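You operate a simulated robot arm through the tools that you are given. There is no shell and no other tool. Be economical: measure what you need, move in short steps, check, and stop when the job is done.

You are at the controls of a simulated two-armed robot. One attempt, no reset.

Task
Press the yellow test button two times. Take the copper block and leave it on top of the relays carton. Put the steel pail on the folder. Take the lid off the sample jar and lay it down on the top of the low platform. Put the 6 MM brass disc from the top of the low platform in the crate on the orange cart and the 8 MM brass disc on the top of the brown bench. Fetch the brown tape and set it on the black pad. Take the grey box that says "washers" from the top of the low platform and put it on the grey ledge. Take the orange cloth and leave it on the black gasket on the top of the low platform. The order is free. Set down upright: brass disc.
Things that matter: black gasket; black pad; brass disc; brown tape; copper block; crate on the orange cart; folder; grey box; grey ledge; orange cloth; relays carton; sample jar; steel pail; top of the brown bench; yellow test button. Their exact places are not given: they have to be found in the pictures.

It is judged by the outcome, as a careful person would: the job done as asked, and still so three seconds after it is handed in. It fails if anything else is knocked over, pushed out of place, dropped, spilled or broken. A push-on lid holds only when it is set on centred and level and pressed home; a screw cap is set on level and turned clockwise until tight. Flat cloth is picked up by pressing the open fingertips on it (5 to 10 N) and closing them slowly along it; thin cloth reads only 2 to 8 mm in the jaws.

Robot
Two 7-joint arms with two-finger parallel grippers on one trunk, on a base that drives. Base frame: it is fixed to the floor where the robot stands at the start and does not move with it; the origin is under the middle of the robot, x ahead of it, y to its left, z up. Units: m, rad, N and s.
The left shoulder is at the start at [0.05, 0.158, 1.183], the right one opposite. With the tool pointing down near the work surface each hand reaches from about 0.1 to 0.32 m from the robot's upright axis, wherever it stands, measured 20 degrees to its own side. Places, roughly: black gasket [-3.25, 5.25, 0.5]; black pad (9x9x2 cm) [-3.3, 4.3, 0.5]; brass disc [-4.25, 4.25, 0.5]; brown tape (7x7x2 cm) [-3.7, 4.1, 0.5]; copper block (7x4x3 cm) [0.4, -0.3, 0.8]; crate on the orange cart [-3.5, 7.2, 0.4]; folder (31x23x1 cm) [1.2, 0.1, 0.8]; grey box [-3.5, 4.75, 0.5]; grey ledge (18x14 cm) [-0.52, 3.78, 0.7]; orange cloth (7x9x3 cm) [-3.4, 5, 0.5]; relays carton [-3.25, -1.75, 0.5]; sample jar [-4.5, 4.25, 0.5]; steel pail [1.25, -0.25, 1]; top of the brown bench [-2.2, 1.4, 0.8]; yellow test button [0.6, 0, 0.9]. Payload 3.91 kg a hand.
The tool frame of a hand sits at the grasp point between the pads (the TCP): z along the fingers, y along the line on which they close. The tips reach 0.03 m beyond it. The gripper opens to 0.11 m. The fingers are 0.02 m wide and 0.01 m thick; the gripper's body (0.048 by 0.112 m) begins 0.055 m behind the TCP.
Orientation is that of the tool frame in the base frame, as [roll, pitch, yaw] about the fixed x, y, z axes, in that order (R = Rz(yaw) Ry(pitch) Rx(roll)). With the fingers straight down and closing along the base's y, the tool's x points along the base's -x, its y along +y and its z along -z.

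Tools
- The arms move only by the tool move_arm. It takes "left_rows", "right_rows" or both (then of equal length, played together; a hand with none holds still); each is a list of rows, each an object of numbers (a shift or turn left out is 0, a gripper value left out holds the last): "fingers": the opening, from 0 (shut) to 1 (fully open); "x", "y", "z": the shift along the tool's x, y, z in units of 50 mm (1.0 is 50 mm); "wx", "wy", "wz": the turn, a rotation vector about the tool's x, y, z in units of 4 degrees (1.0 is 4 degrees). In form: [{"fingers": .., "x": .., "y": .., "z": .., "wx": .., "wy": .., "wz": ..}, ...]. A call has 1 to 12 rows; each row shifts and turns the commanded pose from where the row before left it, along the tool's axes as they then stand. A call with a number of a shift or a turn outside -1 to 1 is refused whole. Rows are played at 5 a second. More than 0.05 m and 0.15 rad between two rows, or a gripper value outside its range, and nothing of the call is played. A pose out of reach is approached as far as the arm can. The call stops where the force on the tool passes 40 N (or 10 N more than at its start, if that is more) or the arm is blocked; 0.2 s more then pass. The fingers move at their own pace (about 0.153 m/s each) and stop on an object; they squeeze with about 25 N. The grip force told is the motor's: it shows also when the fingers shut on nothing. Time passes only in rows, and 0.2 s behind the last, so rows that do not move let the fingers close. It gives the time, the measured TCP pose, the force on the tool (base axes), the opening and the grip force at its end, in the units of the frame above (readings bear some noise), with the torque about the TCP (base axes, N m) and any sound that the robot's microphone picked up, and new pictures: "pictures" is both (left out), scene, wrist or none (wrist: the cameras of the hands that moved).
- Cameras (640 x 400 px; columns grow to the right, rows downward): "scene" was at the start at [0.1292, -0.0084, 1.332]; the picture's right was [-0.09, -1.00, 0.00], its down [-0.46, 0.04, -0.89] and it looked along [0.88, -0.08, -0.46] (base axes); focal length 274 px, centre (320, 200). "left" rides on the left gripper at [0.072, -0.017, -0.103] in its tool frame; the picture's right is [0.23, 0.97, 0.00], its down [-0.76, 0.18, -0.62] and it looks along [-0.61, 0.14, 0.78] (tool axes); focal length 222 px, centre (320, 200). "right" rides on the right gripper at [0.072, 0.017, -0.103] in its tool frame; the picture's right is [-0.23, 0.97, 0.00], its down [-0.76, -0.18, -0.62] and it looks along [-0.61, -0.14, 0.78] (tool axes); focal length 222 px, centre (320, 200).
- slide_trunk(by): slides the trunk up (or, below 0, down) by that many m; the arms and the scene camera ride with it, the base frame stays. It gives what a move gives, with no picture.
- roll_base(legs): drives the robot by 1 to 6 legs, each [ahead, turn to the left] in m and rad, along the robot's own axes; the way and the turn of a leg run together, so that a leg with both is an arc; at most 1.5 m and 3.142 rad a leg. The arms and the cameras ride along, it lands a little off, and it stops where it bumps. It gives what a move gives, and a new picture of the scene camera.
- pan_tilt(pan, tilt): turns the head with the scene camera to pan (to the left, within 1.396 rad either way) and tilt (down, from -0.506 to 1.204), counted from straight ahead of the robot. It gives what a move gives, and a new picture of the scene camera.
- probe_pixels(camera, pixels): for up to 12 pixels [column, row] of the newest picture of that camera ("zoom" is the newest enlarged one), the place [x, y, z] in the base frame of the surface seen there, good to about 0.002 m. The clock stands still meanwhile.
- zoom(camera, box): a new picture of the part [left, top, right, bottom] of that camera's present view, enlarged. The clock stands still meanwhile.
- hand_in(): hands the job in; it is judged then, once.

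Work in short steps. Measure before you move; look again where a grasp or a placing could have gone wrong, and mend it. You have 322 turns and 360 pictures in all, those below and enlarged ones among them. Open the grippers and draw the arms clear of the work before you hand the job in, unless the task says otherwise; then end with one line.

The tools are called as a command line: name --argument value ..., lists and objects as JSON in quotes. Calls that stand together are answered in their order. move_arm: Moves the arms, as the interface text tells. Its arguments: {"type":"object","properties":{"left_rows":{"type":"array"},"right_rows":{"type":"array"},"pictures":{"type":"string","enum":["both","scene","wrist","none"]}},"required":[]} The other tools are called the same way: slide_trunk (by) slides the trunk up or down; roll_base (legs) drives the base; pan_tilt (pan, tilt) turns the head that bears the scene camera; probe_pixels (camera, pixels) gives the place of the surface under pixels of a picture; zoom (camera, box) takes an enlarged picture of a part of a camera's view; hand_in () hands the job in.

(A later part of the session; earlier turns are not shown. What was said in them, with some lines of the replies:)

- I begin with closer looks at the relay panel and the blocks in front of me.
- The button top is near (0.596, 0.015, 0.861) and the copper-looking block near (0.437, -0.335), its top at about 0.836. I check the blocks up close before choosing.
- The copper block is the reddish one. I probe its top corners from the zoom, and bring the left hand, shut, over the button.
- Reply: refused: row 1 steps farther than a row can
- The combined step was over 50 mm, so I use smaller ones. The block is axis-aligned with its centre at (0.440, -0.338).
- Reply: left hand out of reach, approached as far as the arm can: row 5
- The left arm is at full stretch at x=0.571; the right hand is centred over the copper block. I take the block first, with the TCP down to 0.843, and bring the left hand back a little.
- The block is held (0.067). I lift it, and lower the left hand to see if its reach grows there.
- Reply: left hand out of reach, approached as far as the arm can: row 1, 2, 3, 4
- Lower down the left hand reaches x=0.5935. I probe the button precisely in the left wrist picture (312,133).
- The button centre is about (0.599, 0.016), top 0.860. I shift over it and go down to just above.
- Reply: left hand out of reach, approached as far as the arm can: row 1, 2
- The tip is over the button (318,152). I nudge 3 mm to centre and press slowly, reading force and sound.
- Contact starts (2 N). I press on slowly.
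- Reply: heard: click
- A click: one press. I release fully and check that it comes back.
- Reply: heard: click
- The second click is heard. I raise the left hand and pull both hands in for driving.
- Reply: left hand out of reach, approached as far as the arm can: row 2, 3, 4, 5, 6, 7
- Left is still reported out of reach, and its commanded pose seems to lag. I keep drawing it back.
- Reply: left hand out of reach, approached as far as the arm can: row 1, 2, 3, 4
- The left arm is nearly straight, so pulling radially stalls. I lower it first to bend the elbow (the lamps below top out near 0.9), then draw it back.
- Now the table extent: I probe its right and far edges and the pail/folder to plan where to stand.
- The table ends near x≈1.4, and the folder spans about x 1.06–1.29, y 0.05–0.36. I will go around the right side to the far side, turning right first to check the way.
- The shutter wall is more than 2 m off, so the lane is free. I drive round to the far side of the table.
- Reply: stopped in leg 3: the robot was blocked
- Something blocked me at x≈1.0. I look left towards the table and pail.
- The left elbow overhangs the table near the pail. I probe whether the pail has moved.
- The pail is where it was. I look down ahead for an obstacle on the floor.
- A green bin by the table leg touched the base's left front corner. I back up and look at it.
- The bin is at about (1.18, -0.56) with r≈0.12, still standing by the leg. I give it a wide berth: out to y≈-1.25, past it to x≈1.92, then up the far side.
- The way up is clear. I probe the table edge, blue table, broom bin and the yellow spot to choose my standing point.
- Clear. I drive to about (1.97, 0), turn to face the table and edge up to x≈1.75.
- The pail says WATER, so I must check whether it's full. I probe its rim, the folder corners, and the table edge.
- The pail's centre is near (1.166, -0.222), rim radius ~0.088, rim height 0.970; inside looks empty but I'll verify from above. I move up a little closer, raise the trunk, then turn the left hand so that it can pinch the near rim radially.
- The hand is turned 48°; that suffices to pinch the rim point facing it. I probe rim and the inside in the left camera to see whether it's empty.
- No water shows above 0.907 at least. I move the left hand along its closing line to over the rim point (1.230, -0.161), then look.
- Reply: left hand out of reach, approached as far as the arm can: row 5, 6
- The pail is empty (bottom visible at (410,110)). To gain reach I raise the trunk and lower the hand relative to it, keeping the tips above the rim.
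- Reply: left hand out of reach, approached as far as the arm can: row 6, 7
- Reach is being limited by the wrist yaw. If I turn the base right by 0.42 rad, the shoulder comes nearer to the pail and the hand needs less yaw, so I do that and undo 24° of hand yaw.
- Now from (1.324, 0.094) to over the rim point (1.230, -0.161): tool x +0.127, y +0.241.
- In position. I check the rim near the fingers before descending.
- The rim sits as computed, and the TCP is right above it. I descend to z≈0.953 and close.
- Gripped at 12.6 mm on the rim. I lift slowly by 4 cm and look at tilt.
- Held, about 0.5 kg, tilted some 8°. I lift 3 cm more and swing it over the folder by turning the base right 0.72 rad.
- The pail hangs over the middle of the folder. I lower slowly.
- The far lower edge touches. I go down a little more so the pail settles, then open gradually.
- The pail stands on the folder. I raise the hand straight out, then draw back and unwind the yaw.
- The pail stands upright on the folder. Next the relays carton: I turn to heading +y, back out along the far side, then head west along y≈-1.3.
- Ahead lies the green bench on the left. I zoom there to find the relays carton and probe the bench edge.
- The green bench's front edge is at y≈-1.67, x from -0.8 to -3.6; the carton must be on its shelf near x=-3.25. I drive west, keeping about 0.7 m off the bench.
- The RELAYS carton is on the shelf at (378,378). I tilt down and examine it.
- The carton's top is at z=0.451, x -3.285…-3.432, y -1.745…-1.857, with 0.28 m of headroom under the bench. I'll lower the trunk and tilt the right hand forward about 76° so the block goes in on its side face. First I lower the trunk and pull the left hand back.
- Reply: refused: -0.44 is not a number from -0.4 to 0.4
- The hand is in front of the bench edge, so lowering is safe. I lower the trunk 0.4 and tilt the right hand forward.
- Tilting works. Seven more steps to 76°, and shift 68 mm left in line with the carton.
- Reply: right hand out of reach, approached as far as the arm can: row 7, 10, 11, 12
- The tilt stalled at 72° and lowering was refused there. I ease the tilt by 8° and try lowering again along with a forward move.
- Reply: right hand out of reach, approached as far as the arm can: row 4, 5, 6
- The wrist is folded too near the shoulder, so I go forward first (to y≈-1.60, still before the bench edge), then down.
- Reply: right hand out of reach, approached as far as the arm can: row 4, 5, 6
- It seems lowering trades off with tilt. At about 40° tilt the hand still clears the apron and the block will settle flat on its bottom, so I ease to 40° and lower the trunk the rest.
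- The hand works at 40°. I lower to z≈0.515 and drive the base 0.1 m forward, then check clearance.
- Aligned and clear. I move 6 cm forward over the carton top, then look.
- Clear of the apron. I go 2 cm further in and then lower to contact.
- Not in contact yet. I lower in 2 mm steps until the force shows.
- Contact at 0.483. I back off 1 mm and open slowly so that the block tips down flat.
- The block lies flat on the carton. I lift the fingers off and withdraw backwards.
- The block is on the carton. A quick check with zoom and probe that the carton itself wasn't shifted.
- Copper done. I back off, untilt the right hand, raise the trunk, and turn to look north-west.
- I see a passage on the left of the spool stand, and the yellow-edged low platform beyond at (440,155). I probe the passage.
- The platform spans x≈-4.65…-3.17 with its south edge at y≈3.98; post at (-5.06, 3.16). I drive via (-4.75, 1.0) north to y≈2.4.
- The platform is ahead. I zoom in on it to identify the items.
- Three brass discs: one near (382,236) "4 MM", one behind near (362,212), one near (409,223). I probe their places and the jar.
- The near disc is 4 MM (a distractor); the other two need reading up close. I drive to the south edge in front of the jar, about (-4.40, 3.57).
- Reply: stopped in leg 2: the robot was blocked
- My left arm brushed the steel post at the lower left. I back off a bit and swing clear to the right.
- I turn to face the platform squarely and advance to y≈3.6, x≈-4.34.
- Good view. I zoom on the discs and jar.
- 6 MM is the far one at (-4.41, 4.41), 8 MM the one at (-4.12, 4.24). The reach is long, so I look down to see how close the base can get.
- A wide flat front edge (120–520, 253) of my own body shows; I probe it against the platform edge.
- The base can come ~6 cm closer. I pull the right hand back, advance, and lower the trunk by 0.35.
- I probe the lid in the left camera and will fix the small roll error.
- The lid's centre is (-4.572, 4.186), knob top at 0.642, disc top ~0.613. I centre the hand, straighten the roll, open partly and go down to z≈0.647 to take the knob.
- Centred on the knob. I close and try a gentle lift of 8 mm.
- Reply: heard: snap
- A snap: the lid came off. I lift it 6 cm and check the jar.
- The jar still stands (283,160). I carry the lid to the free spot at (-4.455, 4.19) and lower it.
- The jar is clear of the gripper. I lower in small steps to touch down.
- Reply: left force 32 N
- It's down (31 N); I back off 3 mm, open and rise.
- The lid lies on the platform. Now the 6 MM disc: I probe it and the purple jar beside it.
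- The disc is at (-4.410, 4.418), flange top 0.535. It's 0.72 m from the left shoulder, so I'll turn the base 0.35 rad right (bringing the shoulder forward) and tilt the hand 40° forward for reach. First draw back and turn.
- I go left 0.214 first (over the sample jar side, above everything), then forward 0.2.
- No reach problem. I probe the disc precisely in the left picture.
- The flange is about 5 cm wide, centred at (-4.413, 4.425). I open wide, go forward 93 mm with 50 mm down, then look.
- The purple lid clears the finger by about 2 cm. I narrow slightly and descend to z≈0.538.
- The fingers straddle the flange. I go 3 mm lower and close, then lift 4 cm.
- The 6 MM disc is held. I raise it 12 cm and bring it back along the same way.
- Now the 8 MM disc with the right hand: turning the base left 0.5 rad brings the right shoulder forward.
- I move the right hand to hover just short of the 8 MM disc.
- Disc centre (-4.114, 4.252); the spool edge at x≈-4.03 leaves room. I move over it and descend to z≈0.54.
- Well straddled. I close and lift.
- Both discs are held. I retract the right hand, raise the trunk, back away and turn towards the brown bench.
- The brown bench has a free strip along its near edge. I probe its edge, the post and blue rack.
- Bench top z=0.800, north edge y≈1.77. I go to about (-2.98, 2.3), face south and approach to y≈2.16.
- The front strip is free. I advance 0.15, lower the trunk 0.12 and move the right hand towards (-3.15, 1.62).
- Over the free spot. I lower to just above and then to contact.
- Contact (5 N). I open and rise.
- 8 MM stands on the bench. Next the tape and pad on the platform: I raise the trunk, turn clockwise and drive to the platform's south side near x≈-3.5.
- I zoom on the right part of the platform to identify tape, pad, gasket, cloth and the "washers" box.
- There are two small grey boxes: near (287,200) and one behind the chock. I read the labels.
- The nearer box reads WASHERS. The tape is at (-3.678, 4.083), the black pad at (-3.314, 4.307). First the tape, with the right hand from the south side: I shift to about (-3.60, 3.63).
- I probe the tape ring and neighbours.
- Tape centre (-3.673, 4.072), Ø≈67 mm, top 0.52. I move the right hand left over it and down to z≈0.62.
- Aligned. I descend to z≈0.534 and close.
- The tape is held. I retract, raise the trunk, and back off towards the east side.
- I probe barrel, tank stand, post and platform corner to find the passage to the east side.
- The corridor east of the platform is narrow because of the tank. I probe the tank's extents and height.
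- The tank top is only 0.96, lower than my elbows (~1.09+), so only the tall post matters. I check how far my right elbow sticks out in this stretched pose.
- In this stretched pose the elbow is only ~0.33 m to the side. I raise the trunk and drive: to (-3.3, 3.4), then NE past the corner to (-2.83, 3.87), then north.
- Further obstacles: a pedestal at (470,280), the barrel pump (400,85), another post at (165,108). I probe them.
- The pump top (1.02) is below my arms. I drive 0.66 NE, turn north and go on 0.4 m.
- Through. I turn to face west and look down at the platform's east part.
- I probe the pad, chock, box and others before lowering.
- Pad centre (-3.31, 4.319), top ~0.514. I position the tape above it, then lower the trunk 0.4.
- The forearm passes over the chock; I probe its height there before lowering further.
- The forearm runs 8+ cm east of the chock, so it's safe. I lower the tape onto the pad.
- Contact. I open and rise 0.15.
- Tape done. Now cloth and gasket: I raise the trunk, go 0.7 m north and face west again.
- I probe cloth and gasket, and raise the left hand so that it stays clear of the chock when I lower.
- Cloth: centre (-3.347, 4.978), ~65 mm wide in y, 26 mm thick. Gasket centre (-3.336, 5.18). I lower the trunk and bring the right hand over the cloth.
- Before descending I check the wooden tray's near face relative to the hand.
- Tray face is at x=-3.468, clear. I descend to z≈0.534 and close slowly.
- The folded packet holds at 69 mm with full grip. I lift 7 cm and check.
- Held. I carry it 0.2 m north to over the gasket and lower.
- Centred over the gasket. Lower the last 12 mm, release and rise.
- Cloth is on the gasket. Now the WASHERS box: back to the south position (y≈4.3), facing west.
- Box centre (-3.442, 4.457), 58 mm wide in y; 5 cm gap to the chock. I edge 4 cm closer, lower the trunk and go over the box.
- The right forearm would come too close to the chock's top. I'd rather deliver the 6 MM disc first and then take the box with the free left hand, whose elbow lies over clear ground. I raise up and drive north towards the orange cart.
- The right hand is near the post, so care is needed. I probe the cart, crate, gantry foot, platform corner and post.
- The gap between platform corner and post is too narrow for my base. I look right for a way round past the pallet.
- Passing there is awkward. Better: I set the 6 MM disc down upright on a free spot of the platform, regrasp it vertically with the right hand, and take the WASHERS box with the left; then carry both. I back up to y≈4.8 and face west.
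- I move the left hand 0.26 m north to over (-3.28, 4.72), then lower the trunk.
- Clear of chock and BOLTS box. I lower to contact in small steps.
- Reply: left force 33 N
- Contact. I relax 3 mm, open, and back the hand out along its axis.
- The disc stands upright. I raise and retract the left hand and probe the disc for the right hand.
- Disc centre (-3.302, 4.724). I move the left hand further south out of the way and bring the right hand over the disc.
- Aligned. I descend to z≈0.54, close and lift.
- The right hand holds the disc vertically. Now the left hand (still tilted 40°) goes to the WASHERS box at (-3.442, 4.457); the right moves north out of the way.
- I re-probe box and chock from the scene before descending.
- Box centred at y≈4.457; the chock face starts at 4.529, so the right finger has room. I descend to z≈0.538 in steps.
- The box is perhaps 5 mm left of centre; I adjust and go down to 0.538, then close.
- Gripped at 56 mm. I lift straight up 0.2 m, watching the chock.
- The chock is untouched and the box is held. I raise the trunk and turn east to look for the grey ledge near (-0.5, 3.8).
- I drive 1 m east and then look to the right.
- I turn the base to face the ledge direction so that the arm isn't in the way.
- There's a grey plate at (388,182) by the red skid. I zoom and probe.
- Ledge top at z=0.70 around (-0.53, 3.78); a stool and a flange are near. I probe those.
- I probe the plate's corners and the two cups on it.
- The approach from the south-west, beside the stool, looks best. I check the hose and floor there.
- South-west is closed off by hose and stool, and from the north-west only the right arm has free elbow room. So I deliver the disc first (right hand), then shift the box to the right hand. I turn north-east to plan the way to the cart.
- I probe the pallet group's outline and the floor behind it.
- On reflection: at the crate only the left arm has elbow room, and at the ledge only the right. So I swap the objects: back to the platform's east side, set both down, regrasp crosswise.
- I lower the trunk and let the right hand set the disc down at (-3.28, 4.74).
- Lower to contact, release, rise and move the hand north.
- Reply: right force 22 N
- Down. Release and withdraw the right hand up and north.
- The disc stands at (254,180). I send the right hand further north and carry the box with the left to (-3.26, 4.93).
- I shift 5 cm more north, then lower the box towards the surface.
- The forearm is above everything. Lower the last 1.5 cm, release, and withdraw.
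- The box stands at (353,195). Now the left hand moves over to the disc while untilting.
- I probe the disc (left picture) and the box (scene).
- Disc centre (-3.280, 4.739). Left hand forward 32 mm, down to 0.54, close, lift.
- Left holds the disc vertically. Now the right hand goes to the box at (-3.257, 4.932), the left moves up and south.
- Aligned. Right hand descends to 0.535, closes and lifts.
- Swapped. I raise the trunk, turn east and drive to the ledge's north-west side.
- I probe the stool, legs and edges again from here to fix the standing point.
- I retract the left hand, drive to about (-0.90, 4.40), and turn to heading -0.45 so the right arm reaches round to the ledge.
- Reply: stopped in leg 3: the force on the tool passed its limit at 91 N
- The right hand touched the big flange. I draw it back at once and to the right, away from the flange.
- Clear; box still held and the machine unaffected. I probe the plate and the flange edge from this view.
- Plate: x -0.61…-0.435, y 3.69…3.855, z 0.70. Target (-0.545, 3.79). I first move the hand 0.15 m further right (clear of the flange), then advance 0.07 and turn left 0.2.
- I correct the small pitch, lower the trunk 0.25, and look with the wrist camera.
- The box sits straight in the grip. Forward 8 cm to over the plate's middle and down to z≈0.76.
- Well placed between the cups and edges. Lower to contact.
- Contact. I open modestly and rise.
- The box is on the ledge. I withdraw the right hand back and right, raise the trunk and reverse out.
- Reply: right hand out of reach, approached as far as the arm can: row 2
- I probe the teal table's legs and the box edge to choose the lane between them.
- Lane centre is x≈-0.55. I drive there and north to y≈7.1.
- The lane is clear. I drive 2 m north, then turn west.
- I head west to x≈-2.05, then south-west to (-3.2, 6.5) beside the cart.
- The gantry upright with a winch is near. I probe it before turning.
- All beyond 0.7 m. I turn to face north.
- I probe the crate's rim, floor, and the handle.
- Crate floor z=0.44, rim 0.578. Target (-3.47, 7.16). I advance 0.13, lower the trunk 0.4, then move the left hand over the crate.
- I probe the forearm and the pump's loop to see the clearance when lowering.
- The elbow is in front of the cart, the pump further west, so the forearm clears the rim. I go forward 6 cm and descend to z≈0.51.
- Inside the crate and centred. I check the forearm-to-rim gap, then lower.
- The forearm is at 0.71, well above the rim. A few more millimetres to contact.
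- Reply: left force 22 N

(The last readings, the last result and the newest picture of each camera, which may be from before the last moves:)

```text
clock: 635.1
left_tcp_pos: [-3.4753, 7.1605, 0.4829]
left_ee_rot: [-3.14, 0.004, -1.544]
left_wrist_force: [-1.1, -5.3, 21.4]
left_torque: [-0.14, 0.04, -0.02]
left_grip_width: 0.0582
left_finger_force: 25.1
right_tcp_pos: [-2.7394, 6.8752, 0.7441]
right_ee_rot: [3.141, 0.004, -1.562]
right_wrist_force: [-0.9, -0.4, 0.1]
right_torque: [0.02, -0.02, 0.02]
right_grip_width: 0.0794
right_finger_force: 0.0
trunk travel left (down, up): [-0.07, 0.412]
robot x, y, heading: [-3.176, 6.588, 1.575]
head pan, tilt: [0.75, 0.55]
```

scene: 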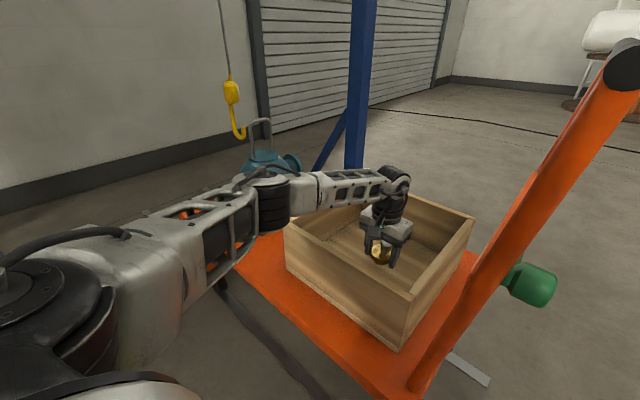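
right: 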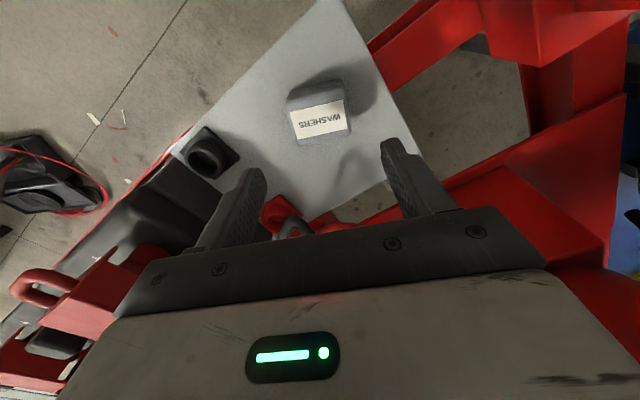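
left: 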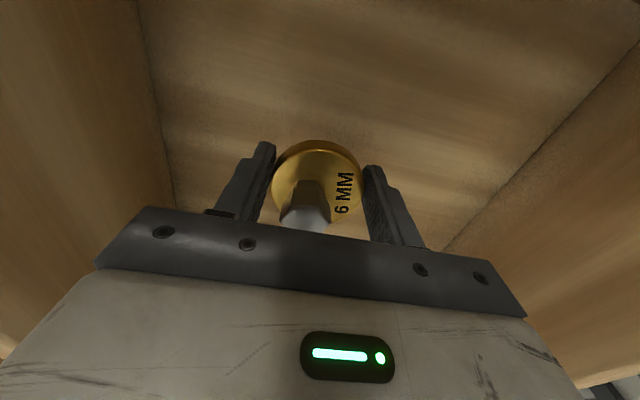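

Contact at 0.4825. Relax, open, and rise straight up.

move_arm --left_rows '[{"z": -0.05}, {}, {"fingers": 0.65}, {"fingers": 0.8}, {}, {"z": -0.4}, {"z": -0.9}, {"z": -0.9}, {"z": -0.9}, {"z": -0.9}, {"z": -0.9}, {}]'

```text
clock: 637.7
left_tcp_pos: [-3.4771, 7.1583, 0.7292]
left_ee_rot: [-3.14, 0.002, -1.547]
left_wrist_force: [-0.7, 0.0, 0.2]
left_torque: [-0.01, 0.0, 0.0]
left_grip_width: 0.088
left_finger_force: 0.1
right_tcp_pos: [-2.739, 6.8771, 0.7435]
right_ee_rot: [3.141, 0.0, -1.562]
right_wrist_force: [-0.5, -0.2, 0.4]
right_torque: [0.03, 0.0, 0.0]
right_grip_width: 0.0791
right_finger_force: 0.2
trunk travel left (down, up): [-0.07, 0.412]
robot x, y, heading: [-3.1749, 6.5798, 1.574]
head pan, tilt: [0.75, 0.55]
```

scene: 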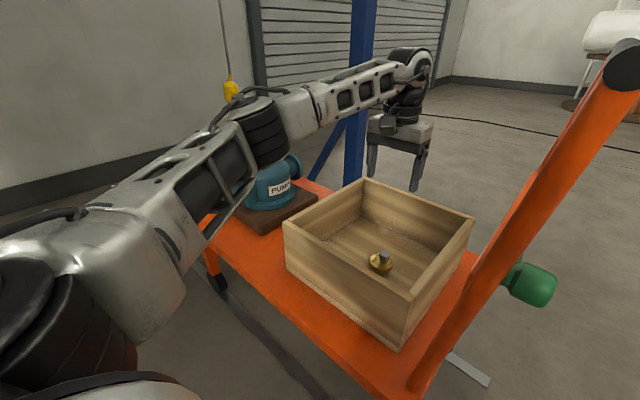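
left: 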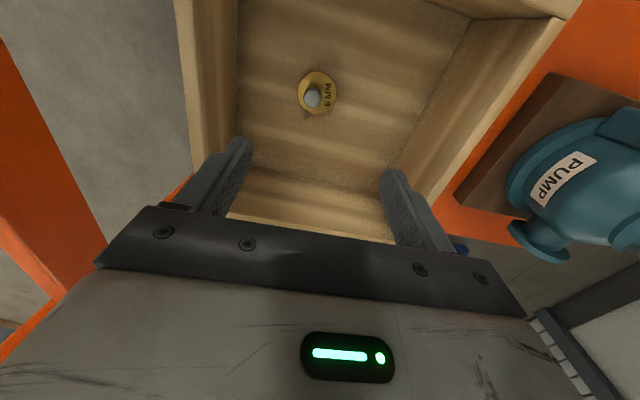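

The 6 MM disc stands upright in the crate. I retract, raise the trunk, back off 0.2 m, and look back over the platform for a final check.

move_arm --left_rows '[{"z": -0.5}, {"x": 0.9}, {"x": 0.9}, {"x": 0.9}, {"x": 0.9}, {"x": 0.9}, {"x": 0.8}]' --pictures "none"

slide_trunk --by 0.38

roll_base --legs '[[-0.12, 0], [0, 1.5], [0, 0.9]]'

pan_tilt --pan 0.5 --tilt 0.5

```text
clock: 639.3
left_tcp_pos: [-3.471, 6.8936, 0.7503]
left_ee_rot: [3.141, 0.0, -1.547]
left_wrist_force: [0.0, -1.0, 0.0]
left_torque: [-0.03, 0.02, -0.01]
left_grip_width: 0.088
left_finger_force: 0.1
right_tcp_pos: [-2.7401, 6.8774, 0.742]
right_ee_rot: [3.141, 0.001, -1.562]
right_wrist_force: [-0.3, 0.7, -0.4]
right_torque: [0.0, -0.02, 0.0]
right_grip_width: 0.0792
right_finger_force: 0.1
trunk travel left (down, up): [-0.07, 0.412]
robot x, y, heading: [-3.1764, 6.582, 1.576]
head pan, tilt: [0.75, 0.55]
```

```text
clock: 643.0
left_tcp_pos: [-3.4699, 6.8939, 1.129]
left_ee_rot: [3.142, -0.001, -1.544]
left_wrist_force: [0.2, -0.5, -0.2]
left_torque: [0.02, -0.01, -0.02]
left_grip_width: 0.088
left_finger_force: 0.0
right_tcp_pos: [-2.7397, 6.8766, 1.1225]
right_ee_rot: [3.141, 0.001, -1.562]
right_wrist_force: [0.3, 0.2, -0.6]
right_torque: [0.01, 0.03, 0.01]
right_grip_width: 0.0793
right_finger_force: 0.1
trunk travel left (down, up): [-0.45, 0.032]
robot x, y, heading: [-3.178, 6.5866, 1.576]
head pan, tilt: [0.75, 0.55]
```

```text
clock: 650.2
left_tcp_pos: [-3.1679, 6.0304, 1.1301]
left_ee_rot: [3.14, -0.001, 0.851]
left_wrist_force: [1.0, 0.1, -0.1]
left_torque: [0.05, 0.03, 0.04]
left_grip_width: 0.088
left_finger_force: 0.0
right_tcp_pos: [-3.6952, 6.5391, 1.1234]
right_ee_rot: [3.141, 0.003, 0.839]
right_wrist_force: [-0.2, -0.5, -0.1]
right_torque: [0.01, 0.01, 0.0]
right_grip_width: 0.0793
right_finger_force: 0.0
trunk travel left (down, up): [-0.45, 0.032]
robot x, y, heading: [-3.1738, 6.4615, -2.308]
head pan, tilt: [0.75, 0.55]
```

scene: 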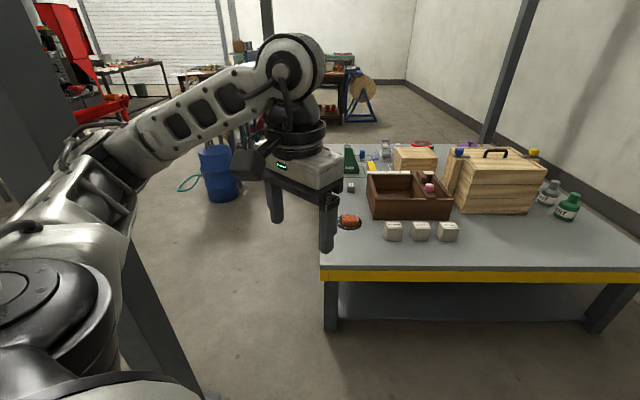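

```text
clock: 651.0
left_tcp_pos: [-3.1683, 6.0312, 1.1294]
left_ee_rot: [3.139, 0.002, 0.852]
left_wrist_force: [0.6, -0.4, -0.6]
left_torque: [0.01, 0.02, -0.01]
left_grip_width: 0.0878
left_finger_force: 0.1
right_tcp_pos: [-3.6942, 6.5384, 1.1233]
right_ee_rot: [3.141, 0.003, 0.838]
right_wrist_force: [0.7, 0.1, 0.6]
right_torque: [-0.04, -0.06, -0.01]
right_grip_width: 0.0794
right_finger_force: 0.1
trunk travel left (down, up): [-0.45, 0.032]
robot x, y, heading: [-3.1754, 6.4598, -2.309]
head pan, tilt: [0.499, 0.499]
```

scene: 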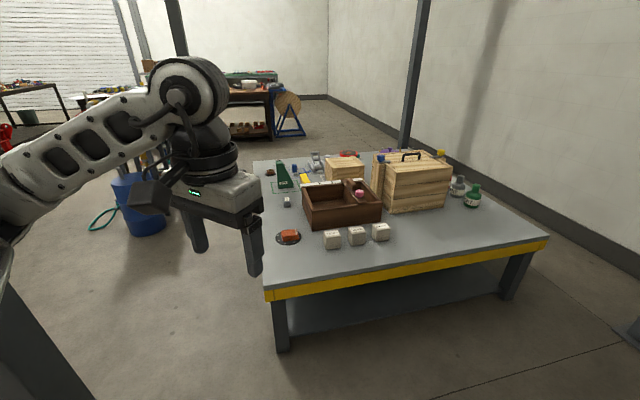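

A last zoom to verify cloth, tape and the rest on the platform.

zoom --camera "scene" --box '[250, 140, 490, 260]'

```text
2.67 times, centred on (370, 200) of scene
```

zoom: 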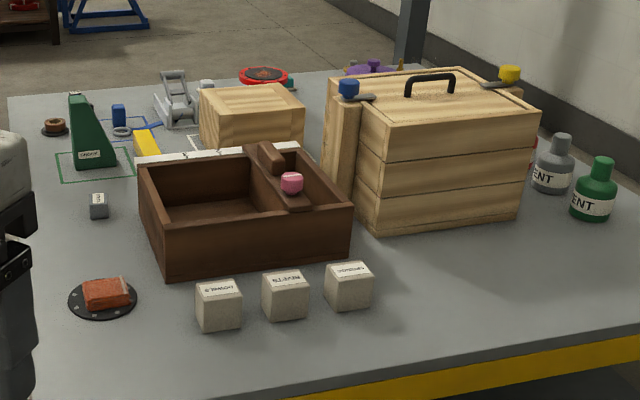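

Everything is in place: cloth on the gasket, tape on the pad, and nothing disturbed. The arms are clear and the grippers open, so I hand in.

hand_in

```text
The job is handed in.
```

All the tasks were carried out and the job is handed in. Early on the base bumped a green bin by the first table and the left arm brushed a steel post; later the right hand pressed on a pump flange (91 N). Nothing looked shifted afterwards, but I had no earlier measurement of the bin's position.
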